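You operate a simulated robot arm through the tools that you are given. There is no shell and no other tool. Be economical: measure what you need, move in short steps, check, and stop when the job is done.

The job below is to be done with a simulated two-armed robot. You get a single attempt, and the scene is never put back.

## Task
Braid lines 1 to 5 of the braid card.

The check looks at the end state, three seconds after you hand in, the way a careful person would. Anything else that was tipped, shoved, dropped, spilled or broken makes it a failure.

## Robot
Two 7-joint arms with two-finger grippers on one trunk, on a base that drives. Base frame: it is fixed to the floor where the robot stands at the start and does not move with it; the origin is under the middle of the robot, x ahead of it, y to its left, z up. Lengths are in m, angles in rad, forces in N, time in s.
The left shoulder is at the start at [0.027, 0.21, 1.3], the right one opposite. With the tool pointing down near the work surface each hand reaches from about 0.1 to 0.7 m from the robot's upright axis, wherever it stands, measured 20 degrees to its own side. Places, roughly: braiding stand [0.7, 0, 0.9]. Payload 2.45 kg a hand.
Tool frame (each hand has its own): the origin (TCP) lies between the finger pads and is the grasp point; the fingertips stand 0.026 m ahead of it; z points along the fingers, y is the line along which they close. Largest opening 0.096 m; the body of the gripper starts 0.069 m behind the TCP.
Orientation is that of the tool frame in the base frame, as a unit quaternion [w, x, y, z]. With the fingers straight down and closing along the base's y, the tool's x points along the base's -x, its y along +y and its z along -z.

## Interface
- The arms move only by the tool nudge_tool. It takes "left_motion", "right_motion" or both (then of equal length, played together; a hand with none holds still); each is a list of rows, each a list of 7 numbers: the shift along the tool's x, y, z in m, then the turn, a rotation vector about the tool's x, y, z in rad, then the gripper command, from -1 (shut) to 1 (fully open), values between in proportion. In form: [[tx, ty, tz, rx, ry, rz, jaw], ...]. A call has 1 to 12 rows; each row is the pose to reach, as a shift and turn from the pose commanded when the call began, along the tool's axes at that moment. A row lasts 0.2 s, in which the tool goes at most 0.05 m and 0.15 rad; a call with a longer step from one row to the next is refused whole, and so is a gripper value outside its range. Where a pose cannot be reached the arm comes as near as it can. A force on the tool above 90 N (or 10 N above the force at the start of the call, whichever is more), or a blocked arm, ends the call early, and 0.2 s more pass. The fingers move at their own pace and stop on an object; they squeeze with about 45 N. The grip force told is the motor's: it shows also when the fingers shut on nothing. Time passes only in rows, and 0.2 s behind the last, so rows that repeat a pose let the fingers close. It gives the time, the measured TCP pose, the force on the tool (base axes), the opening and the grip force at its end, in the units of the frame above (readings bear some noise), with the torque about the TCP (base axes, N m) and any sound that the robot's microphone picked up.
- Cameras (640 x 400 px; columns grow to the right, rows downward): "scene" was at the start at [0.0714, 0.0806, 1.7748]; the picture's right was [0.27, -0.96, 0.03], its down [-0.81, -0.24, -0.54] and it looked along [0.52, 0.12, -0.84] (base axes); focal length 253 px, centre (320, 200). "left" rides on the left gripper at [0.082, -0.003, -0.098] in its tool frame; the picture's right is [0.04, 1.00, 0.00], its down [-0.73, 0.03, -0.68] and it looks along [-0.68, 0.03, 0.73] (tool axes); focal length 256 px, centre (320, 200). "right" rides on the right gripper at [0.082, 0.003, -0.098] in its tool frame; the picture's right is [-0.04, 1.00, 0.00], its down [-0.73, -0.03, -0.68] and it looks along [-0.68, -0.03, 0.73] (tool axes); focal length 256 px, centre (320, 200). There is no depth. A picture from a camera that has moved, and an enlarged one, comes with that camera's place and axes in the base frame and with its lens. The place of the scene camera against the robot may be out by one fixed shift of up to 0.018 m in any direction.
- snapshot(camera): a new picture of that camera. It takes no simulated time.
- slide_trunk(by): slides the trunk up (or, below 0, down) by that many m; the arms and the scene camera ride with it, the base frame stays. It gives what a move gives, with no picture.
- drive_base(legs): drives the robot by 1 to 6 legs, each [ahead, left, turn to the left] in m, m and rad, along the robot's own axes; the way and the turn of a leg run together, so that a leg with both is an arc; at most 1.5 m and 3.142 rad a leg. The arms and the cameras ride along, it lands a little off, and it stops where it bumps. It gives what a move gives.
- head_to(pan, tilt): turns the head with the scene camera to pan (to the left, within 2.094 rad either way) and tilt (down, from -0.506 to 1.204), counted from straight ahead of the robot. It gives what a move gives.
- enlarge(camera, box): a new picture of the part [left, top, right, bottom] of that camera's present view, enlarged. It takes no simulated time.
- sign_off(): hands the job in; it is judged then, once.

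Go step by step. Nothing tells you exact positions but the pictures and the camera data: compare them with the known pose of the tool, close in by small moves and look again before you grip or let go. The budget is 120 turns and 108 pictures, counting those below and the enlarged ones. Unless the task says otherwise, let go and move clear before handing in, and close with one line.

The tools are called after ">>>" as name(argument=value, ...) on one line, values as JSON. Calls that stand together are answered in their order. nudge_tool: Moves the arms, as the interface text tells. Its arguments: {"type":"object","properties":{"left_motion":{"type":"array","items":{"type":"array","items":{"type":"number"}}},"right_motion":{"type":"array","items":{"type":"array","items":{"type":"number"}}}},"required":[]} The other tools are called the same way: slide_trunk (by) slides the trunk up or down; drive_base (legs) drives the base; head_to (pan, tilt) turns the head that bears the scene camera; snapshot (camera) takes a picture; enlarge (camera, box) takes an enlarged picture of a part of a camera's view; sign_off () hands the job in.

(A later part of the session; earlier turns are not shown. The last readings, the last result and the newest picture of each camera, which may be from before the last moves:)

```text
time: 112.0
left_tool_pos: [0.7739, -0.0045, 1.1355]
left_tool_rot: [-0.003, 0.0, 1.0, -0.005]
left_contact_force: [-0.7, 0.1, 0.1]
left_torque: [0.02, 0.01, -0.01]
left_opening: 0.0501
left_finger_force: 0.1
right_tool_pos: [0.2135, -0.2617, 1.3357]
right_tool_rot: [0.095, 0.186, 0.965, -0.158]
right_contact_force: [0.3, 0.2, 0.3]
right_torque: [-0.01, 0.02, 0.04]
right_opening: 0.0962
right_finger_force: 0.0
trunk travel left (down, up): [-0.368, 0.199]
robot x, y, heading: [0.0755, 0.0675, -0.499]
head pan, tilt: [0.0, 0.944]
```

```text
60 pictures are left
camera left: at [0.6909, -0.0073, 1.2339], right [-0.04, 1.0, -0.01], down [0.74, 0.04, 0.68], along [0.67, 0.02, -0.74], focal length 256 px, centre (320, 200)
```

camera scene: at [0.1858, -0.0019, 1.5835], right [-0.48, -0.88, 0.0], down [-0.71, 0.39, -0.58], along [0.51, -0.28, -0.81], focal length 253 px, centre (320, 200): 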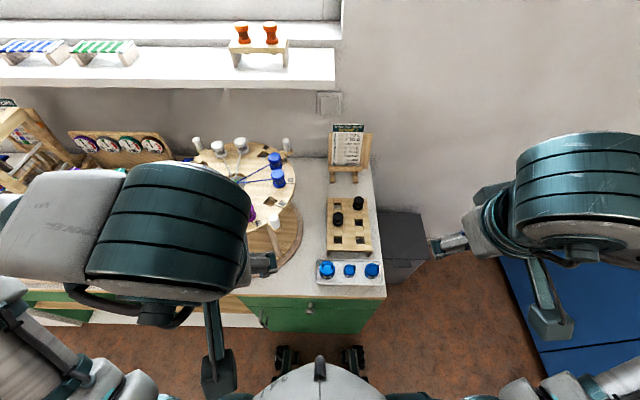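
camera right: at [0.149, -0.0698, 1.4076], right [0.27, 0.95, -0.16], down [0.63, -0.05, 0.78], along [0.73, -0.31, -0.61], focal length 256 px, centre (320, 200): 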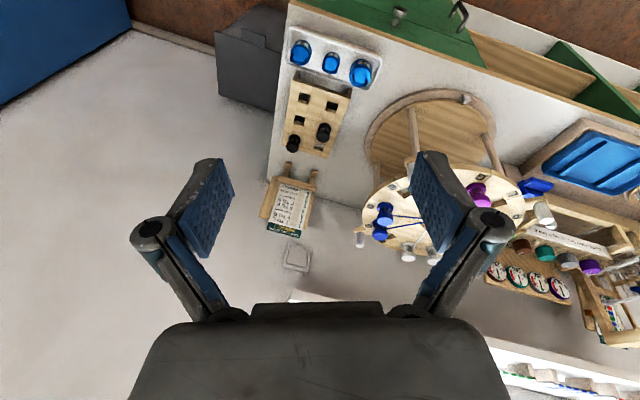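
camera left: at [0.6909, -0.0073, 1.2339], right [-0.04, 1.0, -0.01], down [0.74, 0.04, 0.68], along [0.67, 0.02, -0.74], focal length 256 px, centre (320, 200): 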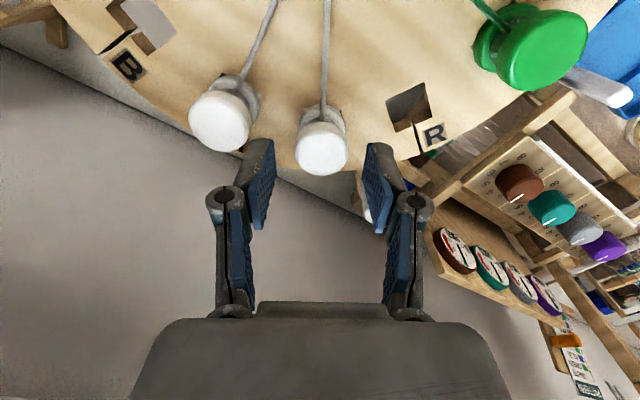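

Alignment looks right (cap at 0.7745, -0.004). I descend 0.035 m onto the cap and close gently.

>>> nudge_tool(left_motion=[[0, 0, 0.005, 0, 0, 0, 0.04], [0, 0, 0.012, 0, 0, 0, 0.04], [0, 0, 0.02, 0, 0, 0, 0.04], [0, 0, 0.027, 0, 0, 0, 0.04], [0, 0, 0.033, 0, 0, 0, 0.04], [0, 0, 0.035, 0, 0, 0, 0.04], [0, 0, 0.035, 0, 0, 0, 0.04], [0, 0, 0.035, 0, 0, 0, 0.04]])

>>> snapshot(camera="left")

```text
time: 113.8
left_tool_pos: [0.7732, -0.0048, 1.0998]
left_tool_rot: [-0.003, 0.0, 1.0, -0.004]
left_contact_force: [0.1, 0.4, -0.4]
left_torque: [0.01, 0.01, -0.01]
left_opening: 0.0495
left_finger_force: 0.1
right_tool_pos: [0.2138, -0.2624, 1.3351]
right_tool_rot: [0.094, 0.185, 0.966, -0.157]
right_contact_force: [-0.5, 0.8, -0.4]
right_torque: [-0.02, 0.01, -0.04]
right_opening: 0.0957
right_finger_force: 0.0
trunk travel left (down, up): [-0.368, 0.199]
robot x, y, heading: [0.0735, 0.0679, -0.5]
head pan, tilt: [0.0, 0.944]
```

```text
59 pictures are left
camera left: at [0.6908, -0.0079, 1.1987], right [-0.04, 1.0, -0.01], down [0.74, 0.04, 0.68], along [0.67, 0.02, -0.74], focal length 256 px, centre (320, 200)
```

left: 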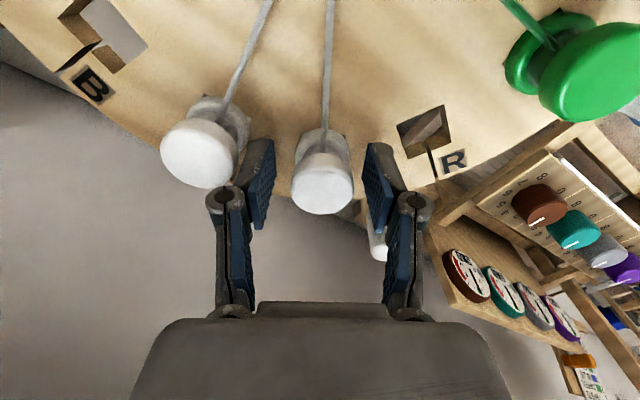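

The cap sits right between the pads. I close the gripper.

>>> nudge_tool(left_motion=[[0, 0, 0, 0, 0, 0, -0.2], [0, 0, 0, 0, 0, 0, -0.5], [0, 0, 0, 0, 0, 0, -1], [0, 0, 0, 0, 0, 0, -1], [0, 0, 0, 0, 0, 0, -1]])

```text
time: 115.0
left_tool_pos: [0.773, -0.0052, 1.0994]
left_tool_rot: [-0.002, 0.0, 1.0, -0.004]
left_contact_force: [0.2, 0.9, 1.3]
left_torque: [-0.01, -0.04, 0.03]
left_opening: 0.0319
left_finger_force: 45.4
right_tool_pos: [0.2134, -0.2622, 1.3362]
right_tool_rot: [0.095, 0.185, 0.965, -0.158]
right_contact_force: [0.2, -0.3, -0.3]
right_torque: [0.0, 0.03, 0.0]
right_opening: 0.0961
right_finger_force: 0.1
trunk travel left (down, up): [-0.368, 0.199]
robot x, y, heading: [0.0734, 0.068, -0.499]
head pan, tilt: [0.0, 0.944]
```

Gripped (0.032 m). I lift straight up by 0.11 m.

>>> nudge_tool(left_motion=[[0, 0, -0.003, 0, 0, 0, -1], [0, 0, -0.009, 0, 0, 0, -1], [0, 0, -0.018, 0, 0, 0, -1], [0, 0, -0.03, 0, 0, 0, -1], [0, 0, -0.044, 0, 0, 0, -1], [0, 0, -0.058, 0, 0, 0, -1], [0, 0, -0.072, 0, 0, 0, -1], [0, 0, -0.086, 0, 0, 0, -1], [0, 0, -0.098, 0, 0, 0, -1], [0, 0, -0.107, 0, 0, 0, -1], [0, 0, -0.11, 0, 0, 0, -1], [0, 0, -0.11, 0, 0, 0, -1]])

>>> snapshot(camera="left")

```text
time: 117.6
left_tool_pos: [0.7757, -0.0048, 1.2108]
left_tool_rot: [-0.003, 0.0, 1.0, -0.005]
left_contact_force: [-1.7, 0.6, -0.3]
left_torque: [-0.02, 0.01, 0.0]
left_opening: 0.032
left_finger_force: 45.2
right_tool_pos: [0.2127, -0.2614, 1.3359]
right_tool_rot: [0.095, 0.184, 0.966, -0.157]
right_contact_force: [0.5, 0.3, 0.3]
right_torque: [0.0, 0.03, -0.01]
right_opening: 0.0962
right_finger_force: 0.0
trunk travel left (down, up): [-0.368, 0.199]
robot x, y, heading: [0.0755, 0.0672, -0.503]
head pan, tilt: [0.0, 0.944]
```

```text
58 pictures are left
camera left: at [0.6924, -0.0078, 1.3097], right [-0.04, 1.0, -0.01], down [0.74, 0.04, 0.68], along [0.67, 0.02, -0.74], focal length 256 px, centre (320, 200)
```

left: 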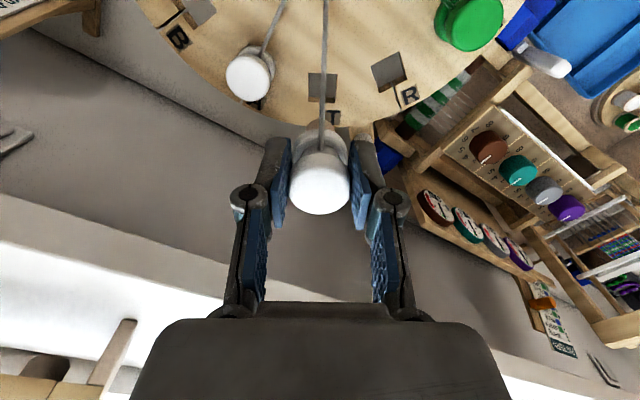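

T is lifted and its slot is free. I enlarge the empty slot to calibrate the disc height against the known pick position.

>>> enlarge(camera="left", box=[270, 50, 370, 130])

```text
5.00 times, centred on (320, 90) of left
camera zoom: at [0.6924, -0.0078, 1.3097], right [-0.04, 1.0, -0.01], down [0.74, 0.04, 0.68], along [0.67, 0.02, -0.74], focal length 1280 px, centre (320, 750)
```

zoom: 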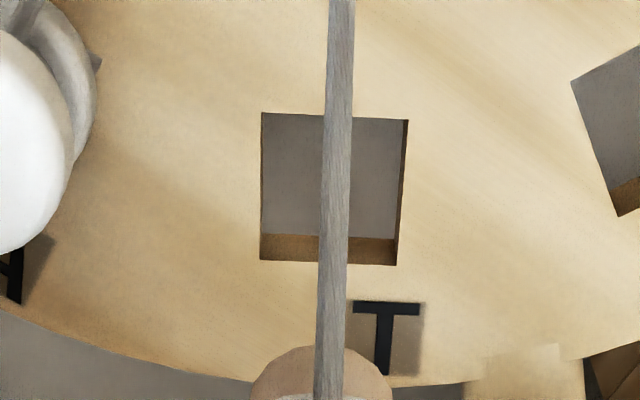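

The slot calibrates to a disc top of z≈1.065. Now I carry T over the inner disc to L (120°), turning the hand by -60° on the way.

>>> nudge_tool(left_motion=[[0.004, 0.002, 0, 0, 0, 0.025, -1], [0.013, 0.0075, 0, 0, 0, 0.08, -1], [0.028, 0.016, 0, 0, 0, 0.17, -1], [0.047, 0.027, 0, 0, 0, 0.28, -1], [0.067, 0.039, 0, 0, 0, 0.4, -1], [0.087, 0.0505, 0, 0, 0, 0.52, -1], [0.107, 0.062, 0, 0, 0, 0.64, -1], [0.127, 0.0735, 0, 0, 0, 0.76, -1], [0.145, 0.084, 0, 0, 0, 0.87, -1], [0.16, 0.093, 0, 0, 0, 0.965, -1], [0.17, 0.099, 0, 0, 0, 1.025, -1], [0.174, 0.101, 0, 0, 0, 1.047, -1]])

>>> nudge_tool(left_motion=[[0, 0, 0, 0, 0, 0, -1], [0, 0, 0, 0, 0, 0, -1], [0, 0, 0, 0, 0, 0, -1], [0, 0, 0, 0, 0, 0, -1], [0, 0, 0, 0, 0, 0, -1], [0, 0, 0, 0, 0, 0, -1], [0, 0, 0, 0, 0, 0, -1], [0, 0, 0, 0, 0, 0, -1]], right_motion=[[0, 0, 0, 0, 0, 0, 1], [0, 0, 0, 0, 0, 0, 1], [0, 0, 0, 0, 0, 0, 1], [0, 0, 0, 0, 0, 0, 1], [0, 0, 0, 0, 0, 0, 1], [0, 0, 0, 0, 0, 0, 1], [0, 0, 0, 0, 0, 0, 1], [0, 0, 0, 0, 0, 0, 1]])

>>> snapshot(camera="left")

```text
time: 120.2
left_tool_pos: [0.5995, 0.0979, 1.2082]
left_tool_rot: [0.001, 0.501, 0.865, -0.006]
left_contact_force: [0.4, 0.9, -0.4]
left_torque: [-0.01, -0.03, 0.0]
left_opening: 0.0321
left_finger_force: 45.3
right_tool_pos: [0.2134, -0.2622, 1.336]
right_tool_rot: [0.094, 0.185, 0.965, -0.158]
right_contact_force: [-0.6, -1.1, 0.3]
right_torque: [0.0, -0.01, -0.02]
right_opening: 0.0961
right_finger_force: 0.1
trunk travel left (down, up): [-0.368, 0.199]
robot x, y, heading: [0.0741, 0.0667, -0.501]
head pan, tilt: [0.0, 0.944]
```

```text
time: 122.0
left_tool_pos: [0.5989, 0.098, 1.208]
left_tool_rot: [0.0, 0.5, 0.866, -0.005]
left_contact_force: [-1.1, 0.2, -0.9]
left_torque: [-0.04, 0.01, -0.01]
left_opening: 0.0319
left_finger_force: 45.3
right_tool_pos: [0.2142, -0.2613, 1.3363]
right_tool_rot: [0.094, 0.185, 0.966, -0.157]
right_contact_force: [-0.7, -0.9, 0.1]
right_torque: [-0.03, 0.02, 0.0]
right_opening: 0.0961
right_finger_force: 0.1
trunk travel left (down, up): [-0.368, 0.199]
robot x, y, heading: [0.0714, 0.0664, -0.501]
head pan, tilt: [0.0, 0.944]
```

```text
56 pictures are left
camera left: at [0.5547, 0.1678, 1.306], right [0.85, 0.53, -0.01], down [0.4, -0.61, 0.68], along [0.36, -0.58, -0.73], focal length 256 px, centre (320, 200)
```

left: 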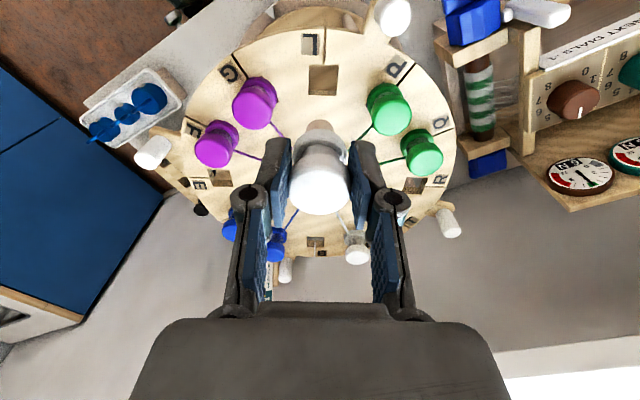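

Stable over L. I enlarge the L slot and compare it with the reference (slot centre at pixel (322.4, 88) when exactly aligned).

>>> enlarge(camera="left", box=[270, 40, 370, 120])

```text
5.00 times, centred on (320, 80) of left
camera zoom: at [0.5547, 0.1678, 1.306], right [0.85, 0.53, -0.01], down [0.4, -0.61, 0.68], along [0.36, -0.58, -0.73], focal length 1280 px, centre (320, 800)
```

zoom: 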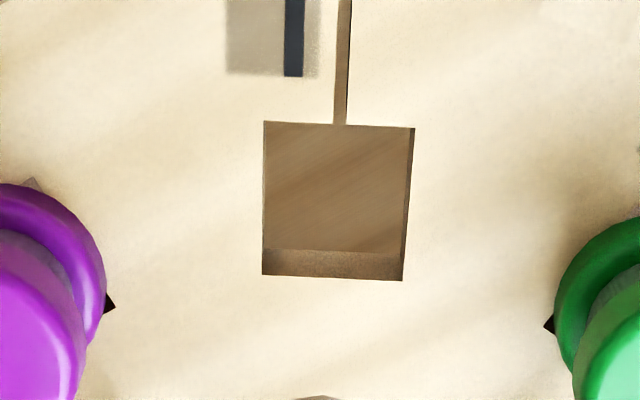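

L's slot is about 8 mm nearer the camera than aligned. I shift back 8 mm (0.7 mm sideways), lower to z≈1.14, and look again.

>>> nudge_tool(left_motion=[[0.002, 0.0002, 0.003, 0, 0, 0, -1], [0.004, 0.0005, 0.009, 0, 0, 0, -1], [0.006, 0.0007, 0.018, 0, 0, 0, -1], [0.008, 0.0007, 0.029, 0, 0, 0, -1], [0.008, 0.0007, 0.041, 0, 0, 0, -1], [0.008, 0.0007, 0.052, 0, 0, 0, -1], [0.008, 0.0007, 0.06, 0, 0, 0, -1], [0.008, 0.0007, 0.065, 0, 0, 0, -1], [0.008, 0.0007, 0.067, 0, 0, 0, -1], [0.008, 0.0007, 0.067, 0, 0, 0, -1]])

>>> snapshot(camera="left")

>>> enlarge(camera="left", box=[250, 60, 390, 220])

```text
time: 124.2
left_tool_pos: [0.5943, 0.1053, 1.1427]
left_tool_rot: [0.0, 0.499, 0.867, -0.005]
left_contact_force: [0.4, 0.0, -0.3]
left_torque: [-0.02, 0.03, 0.0]
left_opening: 0.0317
left_finger_force: 45.1
right_tool_pos: [0.2138, -0.2621, 1.3374]
right_tool_rot: [0.095, 0.185, 0.965, -0.157]
right_contact_force: [-0.8, 0.1, 0.3]
right_torque: [-0.02, -0.01, 0.01]
right_opening: 0.0961
right_finger_force: 0.1
trunk travel left (down, up): [-0.368, 0.199]
robot x, y, heading: [0.0735, 0.0672, -0.502]
head pan, tilt: [0.0, 0.944]
```

```text
54 pictures are left
camera left: at [0.5505, 0.1738, 1.2401], right [0.85, 0.53, -0.01], down [0.4, -0.61, 0.68], along [0.36, -0.58, -0.73], focal length 256 px, centre (320, 200)
```

left: 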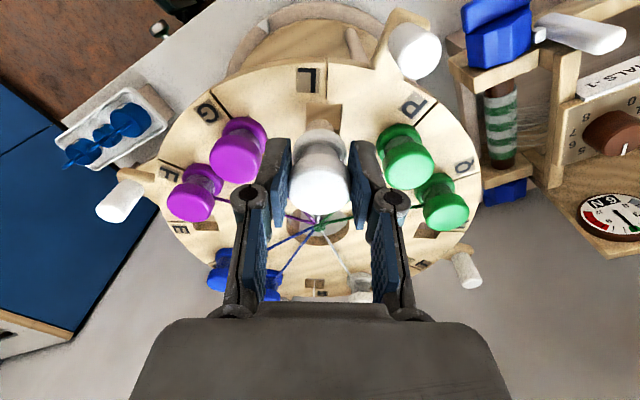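

```text
2.50 times, centred on (320, 140) of left
camera zoom: at [0.5505, 0.1738, 1.2401], right [0.85, 0.53, -0.01], down [0.4, -0.61, 0.68], along [0.36, -0.58, -0.73], focal length 640 px, centre (320, 350)
```

zoom: 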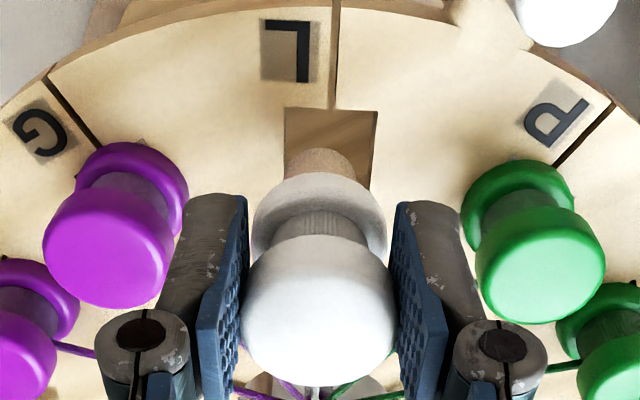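

The bobbin has a round peg, well over the L slot. I lower it in gently to the height it was picked at.

>>> nudge_tool(left_motion=[[0, 0, 0.004, 0, 0, 0, -1], [0, 0, 0.01, 0, 0, 0, -1], [0, 0, 0.017, 0, 0, 0, -1], [0, 0, 0.024, 0, 0, 0, -1], [0, 0, 0.031, 0, 0, 0, -1], [0, 0, 0.037, 0, 0, 0, -1], [0, 0, 0.041, 0, 0, 0, -1], [0, 0, 0.0425, 0, 0, 0, -1], [0, 0, 0.0425, 0, 0, 0, -1]])

>>> enlarge(camera="left", box=[250, 60, 390, 220])

```text
time: 126.2
left_tool_pos: [0.595, 0.1049, 1.102]
left_tool_rot: [-0.001, 0.5, 0.866, -0.005]
left_contact_force: [-0.4, -1.1, -0.8]
left_torque: [0.0, -0.01, -0.01]
left_opening: 0.0318
left_finger_force: 44.9
right_tool_pos: [0.2146, -0.2613, 1.3351]
right_tool_rot: [0.094, 0.185, 0.965, -0.158]
right_contact_force: [0.0, -0.4, -0.1]
right_torque: [0.03, -0.02, 0.01]
right_opening: 0.0957
right_finger_force: 0.0
trunk travel left (down, up): [-0.368, 0.199]
robot x, y, heading: [0.0766, 0.0654, -0.497]
head pan, tilt: [0.0, 0.944]
```

```text
2.50 times, centred on (320, 140) of left
camera zoom: at [0.5508, 0.1734, 1.1982], right [0.85, 0.53, -0.01], down [0.4, -0.61, 0.68], along [0.36, -0.58, -0.73], focal length 640 px, centre (320, 350)
```

zoom: 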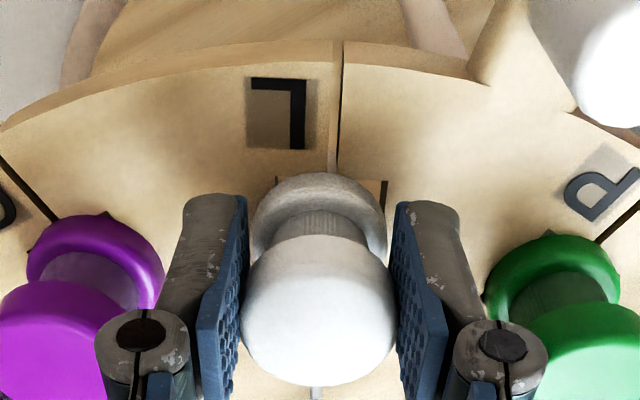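

Nearly seated with no contact force. I lower 3 mm more and open slightly.

>>> nudge_tool(left_motion=[[0, 0, 0.0015, 0, 0, 0, -1], [0, 0, 0.003, 0, 0, 0, -1], [0, 0, 0.003, 0, 0, 0, -1], [0, 0, 0.003, 0, 0, 0, -0.3], [0, 0, 0.003, 0, 0, 0, 0.0], [0, 0, 0.003, 0, 0, 0, 0.04], [0, 0, 0.003, 0, 0, 0, 0.04], [0, 0, 0.003, 0, 0, 0, 0.04]])

>>> enlarge(camera="left", box=[250, 60, 390, 220])

```text
time: 128.0
left_tool_pos: [0.5956, 0.1035, 1.0977]
left_tool_rot: [0.001, 0.5, 0.866, -0.005]
left_contact_force: [-0.2, -0.5, -0.4]
left_torque: [0.01, -0.01, -0.01]
left_opening: 0.0499
left_finger_force: 0.1
right_tool_pos: [0.2132, -0.2616, 1.3364]
right_tool_rot: [0.096, 0.184, 0.965, -0.157]
right_contact_force: [-0.6, -0.6, -0.2]
right_torque: [0.01, 0.02, -0.03]
right_opening: 0.0961
right_finger_force: 0.1
trunk travel left (down, up): [-0.368, 0.199]
robot x, y, heading: [0.0738, 0.0641, -0.504]
head pan, tilt: [0.0, 0.944]
```

```text
2.50 times, centred on (320, 140) of left
camera zoom: at [0.5507, 0.1733, 1.1952], right [0.85, 0.53, -0.01], down [0.4, -0.61, 0.68], along [0.36, -0.58, -0.73], focal length 640 px, centre (320, 350)
```

zoom: 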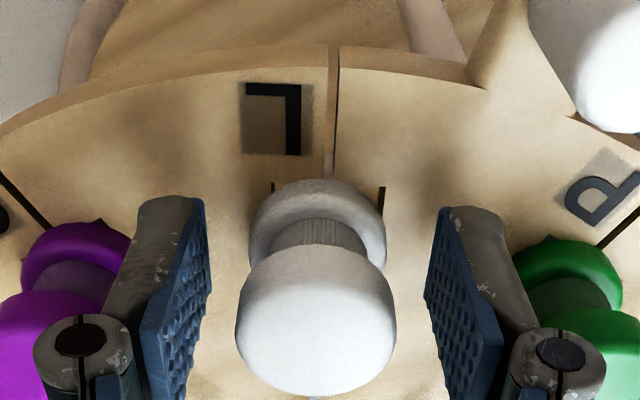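

T sits in L. I lift clear and move over to F (180°), turning back to yaw 0.

>>> nudge_tool(left_motion=[[0, 0, -0.004, 0, 0, 0, 0.04], [0, 0, -0.013, 0, 0, 0, 0.04], [0, 0, -0.027, 0, 0, 0, 0.04], [0, 0, -0.045, 0, 0, 0, 0.04], [0, 0, -0.063, 0, 0, 0, 0.04], [0, 0, -0.081, 0, 0, 0, 0.04], [0, 0, -0.096, 0, 0, 0, 0.04], [0, 0, -0.107, 0, 0, 0, 0.04], [0, 0, -0.112, 0, 0, 0, 0.04], [0, 0, -0.112, 0, 0, 0, 0.04]])

>>> nudge_tool(left_motion=[[-0.001, -0.002, 0, 0, 0, -0.025, 0.04], [-0.004, -0.008, 0, 0, 0, -0.08, 0.04], [-0.009, -0.017, 0, 0, 0, -0.17, 0.04], [-0.015, -0.028, 0, 0, 0, -0.28, 0.04], [-0.022, -0.041, 0, 0, 0, -0.4, 0.04], [-0.028, -0.053, 0, 0, 0, -0.52, 0.04], [-0.035, -0.065, 0, 0, 0, -0.64, 0.04], [-0.041, -0.077, 0, 0, 0, -0.76, 0.04], [-0.047, -0.088, 0, 0, 0, -0.87, 0.04], [-0.052, -0.097, 0, 0, 0, -0.965, 0.04], [-0.056, -0.104, 0, 0, 0, -1.025, 0.04], [-0.0571, -0.1061, 0, 0, 0, -1.047, 0.04]])

>>> nudge_tool(left_motion=[[0, 0, 0, 0, 0, 0, 0.04], [0, 0, 0, 0, 0, 0, 0.04], [0, 0, 0, 0, 0, 0, 0.04], [0, 0, 0, 0, 0, 0, 0.04]])

>>> snapshot(camera="left")

```text
time: 130.2
left_tool_pos: [0.5969, 0.1055, 1.2088]
left_tool_rot: [0.0, 0.5, 0.866, -0.006]
left_contact_force: [0.3, -0.4, 0.7]
left_torque: [0.02, 0.04, -0.01]
left_opening: 0.0501
left_finger_force: 0.0
right_tool_pos: [0.214, -0.2608, 1.335]
right_tool_rot: [0.094, 0.184, 0.966, -0.157]
right_contact_force: [0.6, 0.6, 0.1]
right_torque: [-0.01, -0.02, 0.0]
right_opening: 0.096
right_finger_force: 0.0
trunk travel left (down, up): [-0.368, 0.199]
robot x, y, heading: [0.0774, 0.0669, -0.502]
head pan, tilt: [0.0, 0.944]
```

```text
time: 132.8
left_tool_pos: [0.5307, 0.0022, 1.2098]
left_tool_rot: [-0.003, -0.001, 1.0, -0.004]
left_contact_force: [-0.4, -0.1, 0.0]
left_torque: [0.0, 0.02, -0.01]
left_opening: 0.05
left_finger_force: 0.2
right_tool_pos: [0.2135, -0.2617, 1.3345]
right_tool_rot: [0.095, 0.185, 0.966, -0.157]
right_contact_force: [0.4, 0.2, -0.2]
right_torque: [0.02, 0.0, 0.0]
right_opening: 0.0961
right_finger_force: 0.0
trunk travel left (down, up): [-0.368, 0.199]
robot x, y, heading: [0.0743, 0.0619, -0.505]
head pan, tilt: [0.0, 0.944]
```

```text
time: 133.8
left_tool_pos: [0.5324, 0.0027, 1.2097]
left_tool_rot: [-0.003, -0.001, 1.0, -0.005]
left_contact_force: [0.5, 0.3, 0.4]
left_torque: [-0.01, -0.03, -0.02]
left_opening: 0.0499
left_finger_force: 0.1
right_tool_pos: [0.2135, -0.2617, 1.3358]
right_tool_rot: [0.095, 0.185, 0.965, -0.158]
right_contact_force: [-0.8, 0.9, -0.3]
right_torque: [-0.01, -0.01, 0.01]
right_opening: 0.0956
right_finger_force: 0.2
trunk travel left (down, up): [-0.368, 0.199]
robot x, y, heading: [0.0703, 0.0669, -0.505]
head pan, tilt: [0.0, 0.944]
```

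```text
50 pictures are left
camera left: at [0.4493, -0.0012, 1.3092], right [-0.04, 1.0, -0.01], down [0.74, 0.04, 0.68], along [0.68, 0.02, -0.74], focal length 256 px, centre (320, 200)
```

left: 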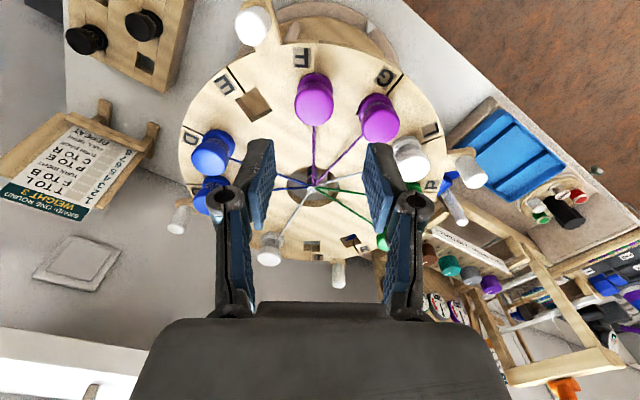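

F is nearly below the hand. I enlarge to fine-tune.

>>> enlarge(camera="left", box=[270, 60, 370, 140])

```text
5.00 times, centred on (320, 100) of left
camera zoom: at [0.4493, -0.0012, 1.3092], right [-0.04, 1.0, -0.01], down [0.74, 0.04, 0.68], along [0.68, 0.02, -0.74], focal length 1280 px, centre (320, 700)
```

zoom: 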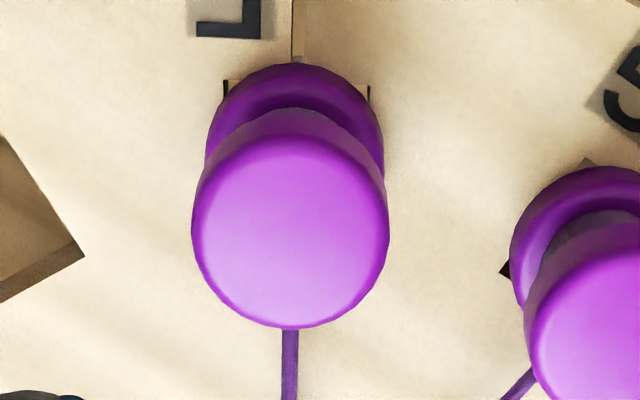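

Correction of (+4.5, -7.7) mm needed. I apply it while descending to just above the cap.

>>> nudge_tool(left_motion=[[-0.001, -0.002, 0.003, 0, 0, 0, 0.04], [-0.002, -0.004, 0.01, 0, 0, 0, 0.04], [-0.0035, -0.006, 0.02, 0, 0, 0, 0.04], [-0.0045, -0.0077, 0.032, 0, 0, 0, 0.04], [-0.0045, -0.0077, 0.045, 0, 0, 0, 0.04], [-0.0045, -0.0077, 0.057, 0, 0, 0, 0.04], [-0.0045, -0.0077, 0.067, 0, 0, 0, 0.04], [-0.0045, -0.0077, 0.073, 0, 0, 0, 0.04], [-0.0045, -0.0077, 0.075, 0, 0, 0, 0.04], [-0.0045, -0.0077, 0.075, 0, 0, 0, 0.04]])

>>> snapshot(camera="left")

```text
time: 136.0
left_tool_pos: [0.5362, -0.0061, 1.1364]
left_tool_rot: [-0.003, 0.0, 1.0, -0.004]
left_contact_force: [-0.8, -0.4, 0.4]
left_torque: [0.01, -0.01, 0.04]
left_opening: 0.0496
left_finger_force: 0.0
right_tool_pos: [0.2125, -0.2624, 1.336]
right_tool_rot: [0.095, 0.185, 0.965, -0.158]
right_contact_force: [-0.2, -0.3, -0.6]
right_torque: [0.01, -0.01, 0.01]
right_opening: 0.0961
right_finger_force: 0.0
trunk travel left (down, up): [-0.368, 0.199]
robot x, y, heading: [0.0753, 0.0655, -0.497]
head pan, tilt: [0.0, 0.944]
```

```text
48 pictures are left
camera left: at [0.4538, -0.0093, 1.2343], right [-0.04, 1.0, -0.01], down [0.74, 0.04, 0.68], along [0.68, 0.02, -0.74], focal length 256 px, centre (320, 200)
```

left: 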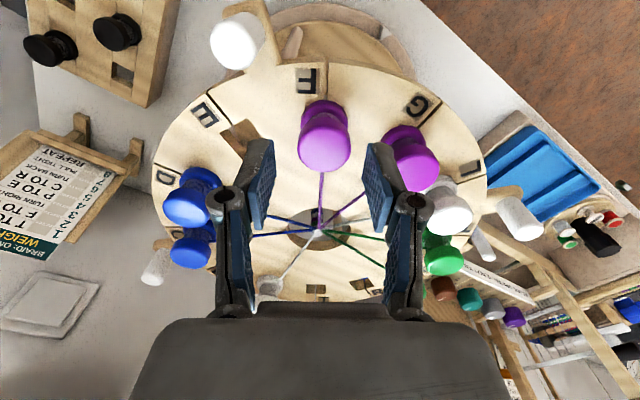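

Good alignment (a 3 mm radial trim). I descend and close on F.

>>> nudge_tool(left_motion=[[0.001, 0.001, 0.005, 0, 0, 0, 0.04], [0.002, 0.001, 0.012, 0, 0, 0, 0.04], [0.003, 0.001, 0.02, 0, 0, 0, 0.04], [0.003, 0.001, 0.028, 0, 0, 0, 0.04], [0.003, 0.001, 0.034, 0, 0, 0, 0.04], [0.003, 0.001, 0.0365, 0, 0, 0, 0.04], [0.003, 0.001, 0.0365, 0, 0, 0, 0.04], [0.003, 0.001, 0.0365, 0, 0, 0, 0.04]])

>>> snapshot(camera="left")

```text
time: 137.8
left_tool_pos: [0.532, -0.0052, 1.1002]
left_tool_rot: [-0.003, 0.0, 1.0, -0.005]
left_contact_force: [0.7, -0.1, -0.6]
left_torque: [-0.02, 0.02, 0.01]
left_opening: 0.0497
left_finger_force: 0.0
right_tool_pos: [0.2128, -0.2627, 1.3356]
right_tool_rot: [0.095, 0.185, 0.965, -0.157]
right_contact_force: [-0.2, 0.7, 0.2]
right_torque: [-0.01, 0.03, 0.0]
right_opening: 0.096
right_finger_force: 0.0
trunk travel left (down, up): [-0.368, 0.199]
robot x, y, heading: [0.0725, 0.0687, -0.5]
head pan, tilt: [0.0, 0.944]
```

```text
47 pictures are left
camera left: at [0.4501, -0.0096, 1.198], right [-0.04, 1.0, -0.01], down [0.74, 0.04, 0.68], along [0.68, 0.02, -0.74], focal length 256 px, centre (320, 200)
```

left: 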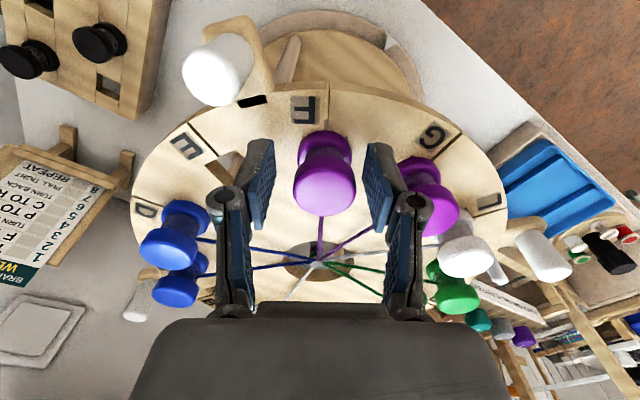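

Positioned like T was. Close and lift.

>>> nudge_tool(left_motion=[[0, 0, 0, 0, 0, 0, -0.2], [0, 0, 0, 0, 0, 0, -0.5], [0, 0, 0, 0, 0, 0, -1], [0, 0, 0, 0, 0, 0, -1], [0, 0, 0, 0, 0, 0, -1]])

>>> nudge_tool(left_motion=[[0, 0, -0.003, 0, 0, 0, -1], [0, 0, -0.009, 0, 0, 0, -1], [0, 0, -0.018, 0, 0, 0, -1], [0, 0, -0.03, 0, 0, 0, -1], [0, 0, -0.044, 0, 0, 0, -1], [0, 0, -0.058, 0, 0, 0, -1], [0, 0, -0.072, 0, 0, 0, -1], [0, 0, -0.086, 0, 0, 0, -1], [0, 0, -0.098, 0, 0, 0, -1], [0, 0, -0.107, 0, 0, 0, -1], [0, 0, -0.11, 0, 0, 0, -1], [0, 0, -0.11, 0, 0, 0, -1]])

>>> enlarge(camera="left", box=[270, 50, 370, 130])

```text
time: 139.0
left_tool_pos: [0.5325, -0.0066, 1.101]
left_tool_rot: [-0.003, 0.0, 1.0, -0.004]
left_contact_force: [1.1, -0.6, 2.9]
left_torque: [0.01, -0.04, 0.0]
left_opening: 0.0319
left_finger_force: 45.5
right_tool_pos: [0.2134, -0.2617, 1.3361]
right_tool_rot: [0.096, 0.185, 0.965, -0.157]
right_contact_force: [0.2, 0.9, 0.1]
right_torque: [-0.02, 0.0, 0.01]
right_opening: 0.0959
right_finger_force: 0.0
trunk travel left (down, up): [-0.368, 0.199]
robot x, y, heading: [0.073, 0.0653, -0.503]
head pan, tilt: [0.0, 0.944]
```

```text
time: 141.6
left_tool_pos: [0.5348, -0.005, 1.2094]
left_tool_rot: [-0.002, 0.001, 1.0, -0.004]
left_contact_force: [-0.4, 0.0, -0.8]
left_torque: [-0.02, -0.03, -0.01]
left_opening: 0.0316
left_finger_force: 45.4
right_tool_pos: [0.2142, -0.2633, 1.336]
right_tool_rot: [0.094, 0.185, 0.966, -0.157]
right_contact_force: [0.2, -0.5, -0.4]
right_torque: [0.0, 0.02, -0.01]
right_opening: 0.096
right_finger_force: 0.1
trunk travel left (down, up): [-0.368, 0.199]
robot x, y, heading: [0.0716, 0.0687, -0.499]
head pan, tilt: [0.0, 0.944]
```

```text
5.00 times, centred on (320, 90) of left
camera zoom: at [0.4514, -0.0078, 1.3079], right [-0.04, 1.0, -0.01], down [0.74, 0.04, 0.68], along [0.67, 0.02, -0.74], focal length 1280 px, centre (320, 750)
```

zoom: 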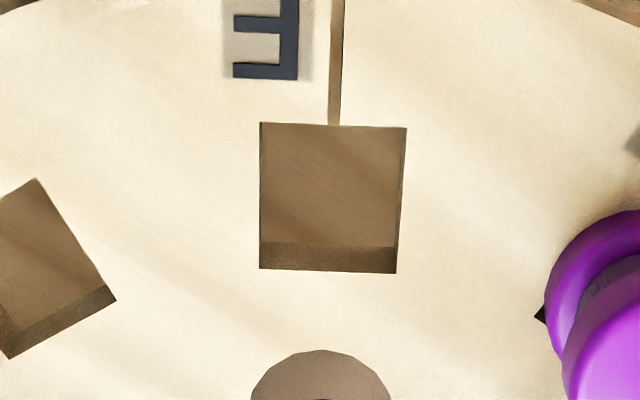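

Slot reference repeats (322, 89.6), so the method is consistent. I carry F to B (-60°), turning to yaw -60°.

>>> nudge_tool(left_motion=[[-0.004, -0.002, 0, 0, 0, 0.025, -1], [-0.0135, -0.008, 0, 0, 0, 0.08, -1], [-0.029, -0.017, 0, 0, 0, 0.17, -1], [-0.048, -0.028, 0, 0, 0, 0.28, -1], [-0.069, -0.04, 0, 0, 0, 0.4, -1], [-0.09, -0.052, 0, 0, 0, 0.52, -1], [-0.11, -0.064, 0, 0, 0, 0.64, -1], [-0.13, -0.076, 0, 0, 0, 0.76, -1], [-0.149, -0.087, 0, 0, 0, 0.87, -1], [-0.164, -0.096, 0, 0, 0, 0.965, -1], [-0.175, -0.102, 0, 0, 0, 1.025, -1], [-0.1787, -0.104, 0, 0, 0, 1.047, -1]])

>>> nudge_tool(left_motion=[[0, 0, 0, 0, 0, 0, -1], [0, 0, 0, 0, 0, 0, -1], [0, 0, 0, 0, 0, 0, -1], [0, 0, 0, 0, 0, 0, -1], [0, 0, 0, 0, 0, 0, -1], [0, 0, 0, 0, 0, 0, -1]])

>>> snapshot(camera="left")

>>> enlarge(camera="left", box=[270, 50, 370, 130])

```text
time: 144.2
left_tool_pos: [0.6914, -0.0953, 1.2099]
left_tool_rot: [0.0, 0.444, 0.896, -0.004]
left_contact_force: [0.2, 0.0, -0.7]
left_torque: [-0.01, 0.01, 0.02]
left_opening: 0.0318
left_finger_force: 45.0
left hand out of reach, approached as far as the arm can: row 10, 11, 12
right_tool_pos: [0.2123, -0.2628, 1.3355]
right_tool_rot: [0.094, 0.185, 0.966, -0.157]
right_contact_force: [-0.1, -0.3, -0.8]
right_torque: [0.0, -0.03, -0.01]
right_opening: 0.0961
right_finger_force: 0.0
trunk travel left (down, up): [-0.368, 0.199]
robot x, y, heading: [0.0735, 0.0684, -0.505]
head pan, tilt: [0.0, 0.944]
```

```text
time: 145.6
left_tool_pos: [0.6891, -0.0951, 1.209]
left_tool_rot: [-0.001, 0.443, 0.897, -0.005]
left_contact_force: [-0.2, -0.3, -0.6]
left_torque: [0.0, 0.02, 0.02]
left_opening: 0.0321
left_finger_force: 45.0
right_tool_pos: [0.2145, -0.2638, 1.3357]
right_tool_rot: [0.095, 0.185, 0.965, -0.157]
right_contact_force: [0.9, 0.4, 0.2]
right_torque: [-0.01, 0.0, -0.02]
right_opening: 0.0957
right_finger_force: 0.0
trunk travel left (down, up): [-0.368, 0.199]
robot x, y, heading: [0.0731, 0.0639, -0.496]
head pan, tilt: [0.0, 0.944]
```

```text
45 pictures are left
camera left: at [0.6376, -0.033, 1.3076], right [0.77, 0.64, -0.01], down [0.47, -0.56, 0.68], along [0.43, -0.53, -0.73], focal length 256 px, centre (320, 200)
```

left: 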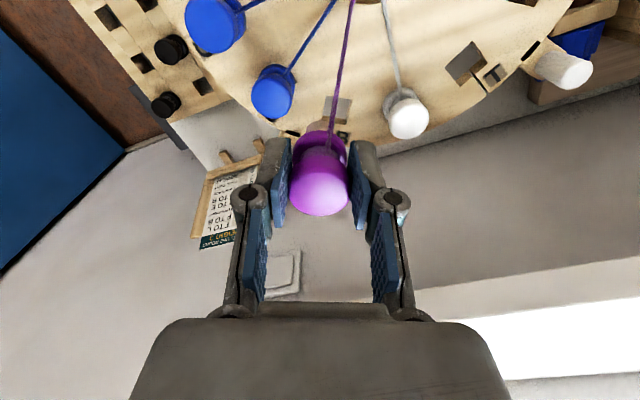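

```text
5.00 times, centred on (320, 90) of left
camera zoom: at [0.6376, -0.033, 1.3076], right [0.77, 0.64, -0.01], down [0.47, -0.56, 0.68], along [0.43, -0.53, -0.73], focal length 1280 px, centre (320, 750)
```

zoom: 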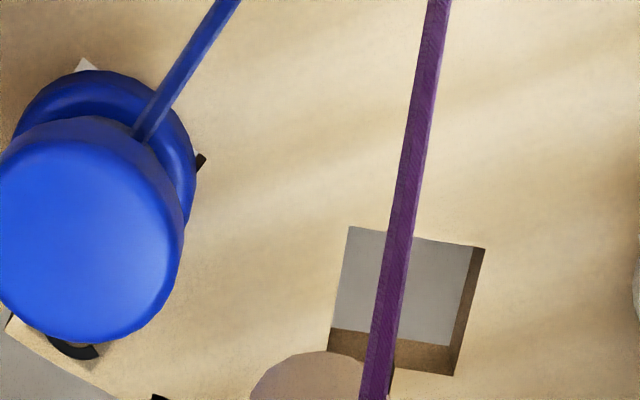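

B at yaw -60° is slightly out of reach, but the peg is round, so yaw -30° serves and still clears the neighbours. The slot is at about (0.7155, -0.106); I rotate and shift there.

>>> nudge_tool(left_motion=[[0, 0, 0, 0, 0, -0.03, -1], [0, 0, 0, 0, 0, -0.09, -1], [-0.001, 0.001, 0, 0, 0, -0.17, -1], [-0.004, 0.002, 0, 0, 0, -0.25, -1], [-0.009, 0.005, 0, 0, 0, -0.32, -1], [-0.014, 0.008, 0, 0, 0, -0.37, -1], [-0.019, 0.011, 0, 0, 0, -0.394, -1], [-0.023, 0.0134, 0, 0, 0, -0.394, -1], [-0.0248, 0.0144, 0, 0, 0, -0.394, -1], [-0.0248, 0.0144, 0, 0, 0, -0.394, -1], [-0.0248, 0.0144, 0, 0, 0, -0.394, -1], [-0.0248, 0.0144, 0, 0, 0, -0.394, -1]])

>>> enlarge(camera="left", box=[270, 50, 370, 130])

```text
time: 148.2
left_tool_pos: [0.7168, -0.1073, 1.2097]
left_tool_rot: [-0.001, 0.258, 0.966, -0.004]
left_contact_force: [-0.2, -0.3, -0.5]
left_torque: [0.02, 0.01, -0.01]
left_opening: 0.0317
left_finger_force: 45.0
right_tool_pos: [0.2126, -0.2632, 1.3353]
right_tool_rot: [0.095, 0.186, 0.965, -0.157]
right_contact_force: [0.0, 0.9, 0.5]
right_torque: [-0.02, 0.01, -0.04]
right_opening: 0.0959
right_finger_force: 0.1
trunk travel left (down, up): [-0.368, 0.199]
robot x, y, heading: [0.0756, 0.0627, -0.499]
head pan, tilt: [0.0, 0.944]
```

```text
5.00 times, centred on (320, 90) of left
camera zoom: at [0.6441, -0.0695, 1.3076], right [0.47, 0.89, -0.01], down [0.65, -0.34, 0.68], along [0.6, -0.32, -0.73], focal length 1280 px, centre (320, 750)
```

zoom: 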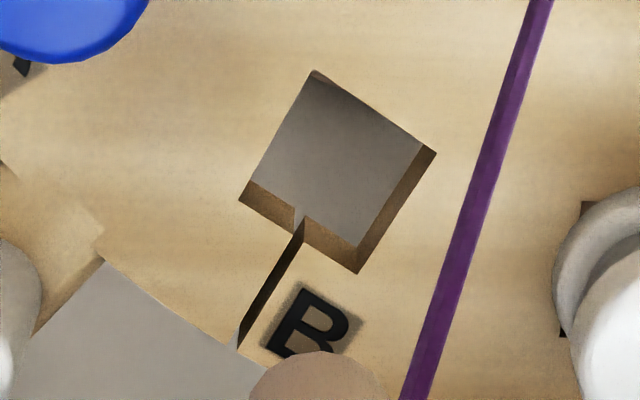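

Within reach. A trim of 4.4 mm back and 1.1 mm sideways aligns it with the reference; I descend partway and check.

>>> nudge_tool(left_motion=[[0.001, 0.0003, 0.003, 0, 0, 0, -1], [0.0025, 0.0006, 0.009, 0, 0, 0, -1], [0.0044, 0.0011, 0.018, 0, 0, 0, -1], [0.0044, 0.0011, 0.029, 0, 0, 0, -1], [0.0044, 0.0011, 0.041, 0, 0, 0, -1], [0.0044, 0.0011, 0.052, 0, 0, 0, -1], [0.0044, 0.0011, 0.061, 0, 0, 0, -1], [0.0044, 0.0011, 0.066, 0, 0, 0, -1], [0.0044, 0.0011, 0.067, 0, 0, 0, -1], [0.0044, 0.0011, 0.067, 0, 0, 0, -1]])

>>> enlarge(camera="left", box=[250, 60, 390, 220])

```text
time: 150.4
left_tool_pos: [0.7138, -0.1043, 1.1422]
left_tool_rot: [-0.001, 0.259, 0.966, -0.004]
left_contact_force: [-0.1, 0.2, -0.5]
left_torque: [0.04, -0.01, 0.0]
left_opening: 0.0317
left_finger_force: 45.2
right_tool_pos: [0.213, -0.263, 1.3364]
right_tool_rot: [0.096, 0.184, 0.966, -0.157]
right_contact_force: [0.3, 0.2, 1.2]
right_torque: [0.0, 0.02, 0.01]
right_opening: 0.0961
right_finger_force: 0.0
trunk travel left (down, up): [-0.368, 0.199]
robot x, y, heading: [0.0725, 0.0642, -0.505]
head pan, tilt: [0.0, 0.944]
```

```text
2.50 times, centred on (320, 140) of left
camera zoom: at [0.6408, -0.0659, 1.2404], right [0.47, 0.89, -0.01], down [0.65, -0.34, 0.68], along [0.6, -0.32, -0.73], focal length 640 px, centre (320, 350)
```

zoom: 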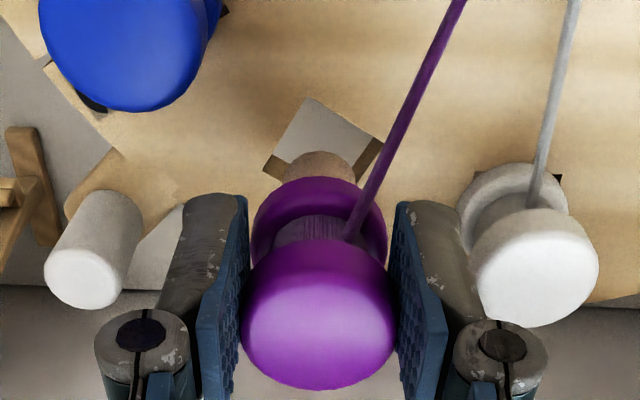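

The peg is over the B slot and the left finger clears the white handle. I lower it in.

>>> nudge_tool(left_motion=[[0, 0, 0.004, 0, 0, 0, -1], [0, 0, 0.01, 0, 0, 0, -1], [0, 0, 0.017, 0, 0, 0, -1], [0, 0, 0.024, 0, 0, 0, -1], [0, 0, 0.031, 0, 0, 0, -1], [0, 0, 0.037, 0, 0, 0, -1], [0, 0, 0.041, 0, 0, 0, -1], [0, 0, 0.0425, 0, 0, 0, -1], [0, 0, 0.0425, 0, 0, 0, -1]])

>>> enlarge(camera="left", box=[250, 60, 390, 220])

```text
time: 152.4
left_tool_pos: [0.7131, -0.1039, 1.0999]
left_tool_rot: [0.0, 0.26, 0.966, -0.005]
left_contact_force: [-0.4, 0.6, -0.9]
left_torque: [0.01, -0.01, -0.05]
left_opening: 0.0323
left_finger_force: 44.9
right_tool_pos: [0.2134, -0.2634, 1.3356]
right_tool_rot: [0.096, 0.185, 0.966, -0.156]
right_contact_force: [-0.6, -0.6, -0.5]
right_torque: [0.0, -0.01, -0.02]
right_opening: 0.096
right_finger_force: 0.0
trunk travel left (down, up): [-0.368, 0.199]
robot x, y, heading: [0.0738, 0.0677, -0.5]
head pan, tilt: [0.0, 0.944]
```

```text
2.50 times, centred on (320, 140) of left
camera zoom: at [0.6399, -0.0665, 1.198], right [0.47, 0.89, -0.01], down [0.65, -0.34, 0.68], along [0.6, -0.32, -0.73], focal length 640 px, centre (320, 350)
```

zoom: 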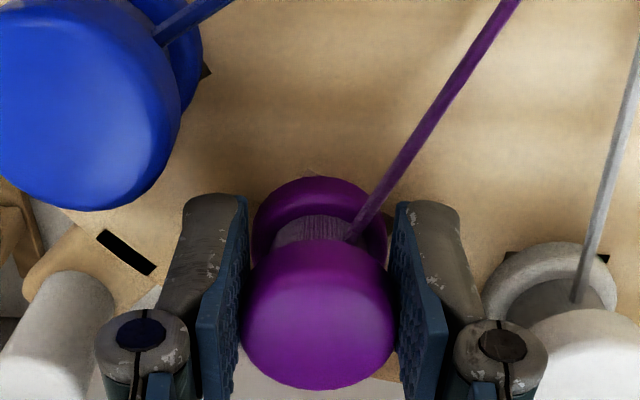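

Down at the seating height. I release and lift clear.

>>> nudge_tool(left_motion=[[0, 0, 0.001, 0, 0, 0, -1], [0, 0, 0.002, 0, 0, 0, -1], [0, 0, 0.002, 0, 0, 0, -0.3], [0, 0, 0.002, 0, 0, 0, 0.0], [0, 0, 0.002, 0, 0, 0, 0.04], [0, 0, 0.002, 0, 0, 0, 0.04]])

>>> nudge_tool(left_motion=[[0, 0, -0.004, 0, 0, 0, 0.04], [0, 0, -0.013, 0, 0, 0, 0.04], [0, 0, -0.027, 0, 0, 0, 0.04], [0, 0, -0.045, 0, 0, 0, 0.04], [0, 0, -0.063, 0, 0, 0, 0.04], [0, 0, -0.081, 0, 0, 0, 0.04], [0, 0, -0.096, 0, 0, 0, 0.04], [0, 0, -0.107, 0, 0, 0, 0.04], [0, 0, -0.112, 0, 0, 0, 0.04], [0, 0, -0.112, 0, 0, 0, 0.04]])

>>> snapshot(camera="left")

```text
time: 153.8
left_tool_pos: [0.7141, -0.1043, 1.0976]
left_tool_rot: [-0.001, 0.259, 0.966, -0.005]
left_contact_force: [0.4, 0.1, -0.1]
left_torque: [-0.01, -0.06, 0.01]
left_opening: 0.0501
left_finger_force: 0.0
right_tool_pos: [0.2126, -0.2633, 1.3352]
right_tool_rot: [0.094, 0.185, 0.966, -0.157]
right_contact_force: [-0.1, 1.0, -0.5]
right_torque: [0.05, 0.03, -0.03]
right_opening: 0.0961
right_finger_force: 0.0
trunk travel left (down, up): [-0.368, 0.199]
robot x, y, heading: [0.0756, 0.0642, -0.5]
head pan, tilt: [0.0, 0.944]
```

```text
time: 156.0
left_tool_pos: [0.7146, -0.1045, 1.2102]
left_tool_rot: [-0.001, 0.259, 0.966, -0.004]
left_contact_force: [-0.1, -0.5, -0.4]
left_torque: [0.0, 0.02, -0.01]
left_opening: 0.0502
left_finger_force: 0.1
right_tool_pos: [0.2134, -0.2634, 1.3356]
right_tool_rot: [0.095, 0.185, 0.966, -0.156]
right_contact_force: [0.5, 0.9, 1.0]
right_torque: [0.0, 0.02, 0.01]
right_opening: 0.096
right_finger_force: 0.1
trunk travel left (down, up): [-0.368, 0.199]
robot x, y, heading: [0.0784, 0.0699, -0.496]
head pan, tilt: [0.0, 0.944]
```

```text
40 pictures are left
camera left: at [0.6416, -0.0662, 1.3079], right [0.47, 0.89, -0.01], down [0.65, -0.34, 0.68], along [0.6, -0.32, -0.73], focal length 256 px, centre (320, 200)
```

left: 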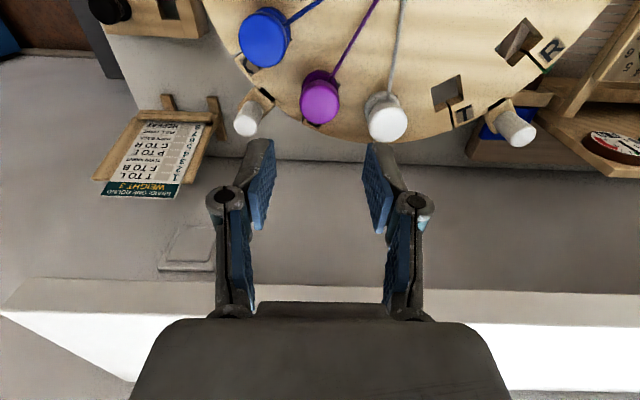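

Lines 1 and 2 are done: T→L, F→B. Now the quarter turn right (clockwise): I'll take the near handle (about 195°) and swing it to the left side. First I move over that handle and look.

>>> nudge_tool(left_motion=[[0.005, -0.0014, 0, 0, 0, -0.02, 0.04], [0.017, -0.005, 0, 0, 0, -0.06, 0.04], [0.036, -0.01, 0, 0, 0, -0.13, 0.04], [0.06, -0.017, 0, 0, 0, -0.21, 0.04], [0.086, -0.024, 0, 0, 0, -0.3, 0.04], [0.112, -0.0315, 0, 0, 0, -0.4, 0.04], [0.138, -0.039, 0, 0, 0, -0.49, 0.04], [0.163, -0.046, 0, 0, 0, -0.58, 0.04], [0.186, -0.052, 0, 0, 0, -0.66, 0.04], [0.205, -0.058, 0, 0, 0, -0.73, 0.04], [0.2165, -0.061, 0, 0, 0, -0.77, 0.04], [0.2202, -0.0619, 0, 0, 0, -0.785, 0.04]])

>>> nudge_tool(left_motion=[[0, 0, 0, 0, 0, 0, 0.04], [0, 0, 0, 0, 0, 0, 0.04], [0, 0, 0, 0, 0, 0, 0.04], [0, 0, 0, 0, 0, 0, 0.04]])

>>> snapshot(camera="left")

>>> snapshot(camera="scene")

```text
time: 158.6
left_tool_pos: [0.492, -0.0471, 1.2091]
left_tool_rot: [-0.003, -0.13, 0.991, -0.003]
left_contact_force: [-0.2, 0.7, 0.0]
left_torque: [0.02, 0.01, 0.02]
left_opening: 0.05
left_finger_force: 0.0
right_tool_pos: [0.2137, -0.2626, 1.3359]
right_tool_rot: [0.096, 0.185, 0.966, -0.156]
right_contact_force: [-0.3, -0.2, 0.0]
right_torque: [-0.01, 0.0, -0.02]
right_opening: 0.0961
right_finger_force: 0.0
trunk travel left (down, up): [-0.368, 0.199]
robot x, y, heading: [0.0722, 0.0663, -0.503]
head pan, tilt: [0.0, 0.944]
```

```text
time: 159.6
left_tool_pos: [0.4919, -0.0459, 1.2109]
left_tool_rot: [-0.003, -0.13, 0.991, -0.004]
left_contact_force: [-0.1, -1.1, 0.2]
left_torque: [0.01, -0.02, -0.03]
left_opening: 0.0498
left_finger_force: 0.0
right_tool_pos: [0.2125, -0.2631, 1.3359]
right_tool_rot: [0.096, 0.185, 0.965, -0.158]
right_contact_force: [0.5, 0.2, -0.6]
right_torque: [0.01, 0.0, 0.01]
right_opening: 0.096
right_finger_force: 0.2
trunk travel left (down, up): [-0.368, 0.199]
robot x, y, heading: [0.0712, 0.065, -0.5]
head pan, tilt: [0.0, 0.944]
```

```text
39 pictures are left
camera left: at [0.4132, -0.0704, 1.3091], right [-0.3, 0.95, -0.01], down [0.7, 0.22, 0.67], along [0.65, 0.2, -0.74], focal length 256 px, centre (320, 200)
```

left: 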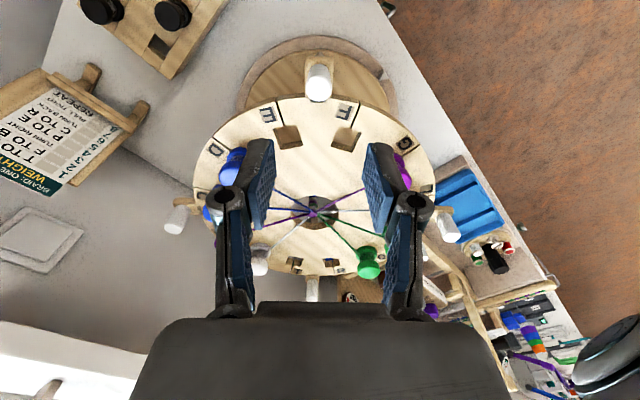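

```text
38 pictures are left
camera scene: at [0.1549, 0.0238, 1.674], right [-0.48, -0.88, 0.0], down [-0.71, 0.39, -0.58], along [0.51, -0.28, -0.81], focal length 253 px, centre (320, 200)
```

scene: 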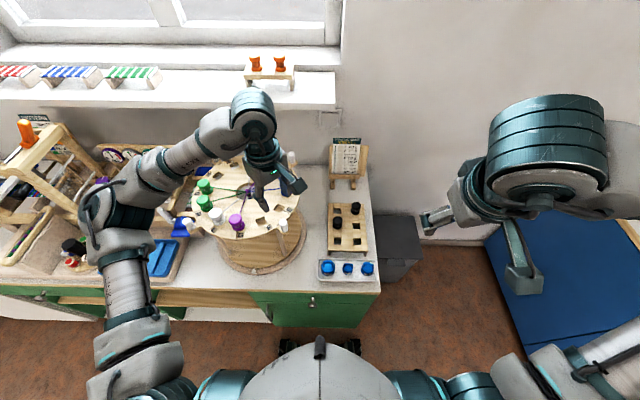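

The near handle is right below the camera axis. I enlarge it to locate its top.

>>> enlarge(camera="left", box=[270, 45, 370, 125])

```text
5.00 times, centred on (320, 85) of left
camera zoom: at [0.4132, -0.0704, 1.3091], right [-0.3, 0.95, -0.01], down [0.7, 0.22, 0.67], along [0.65, 0.2, -0.74], focal length 1280 px, centre (320, 775)
```

zoom: 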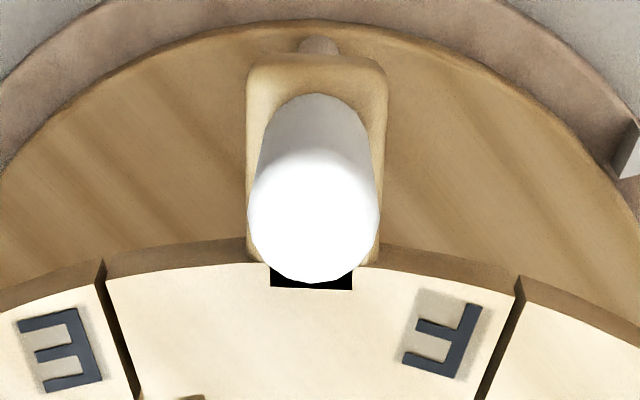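

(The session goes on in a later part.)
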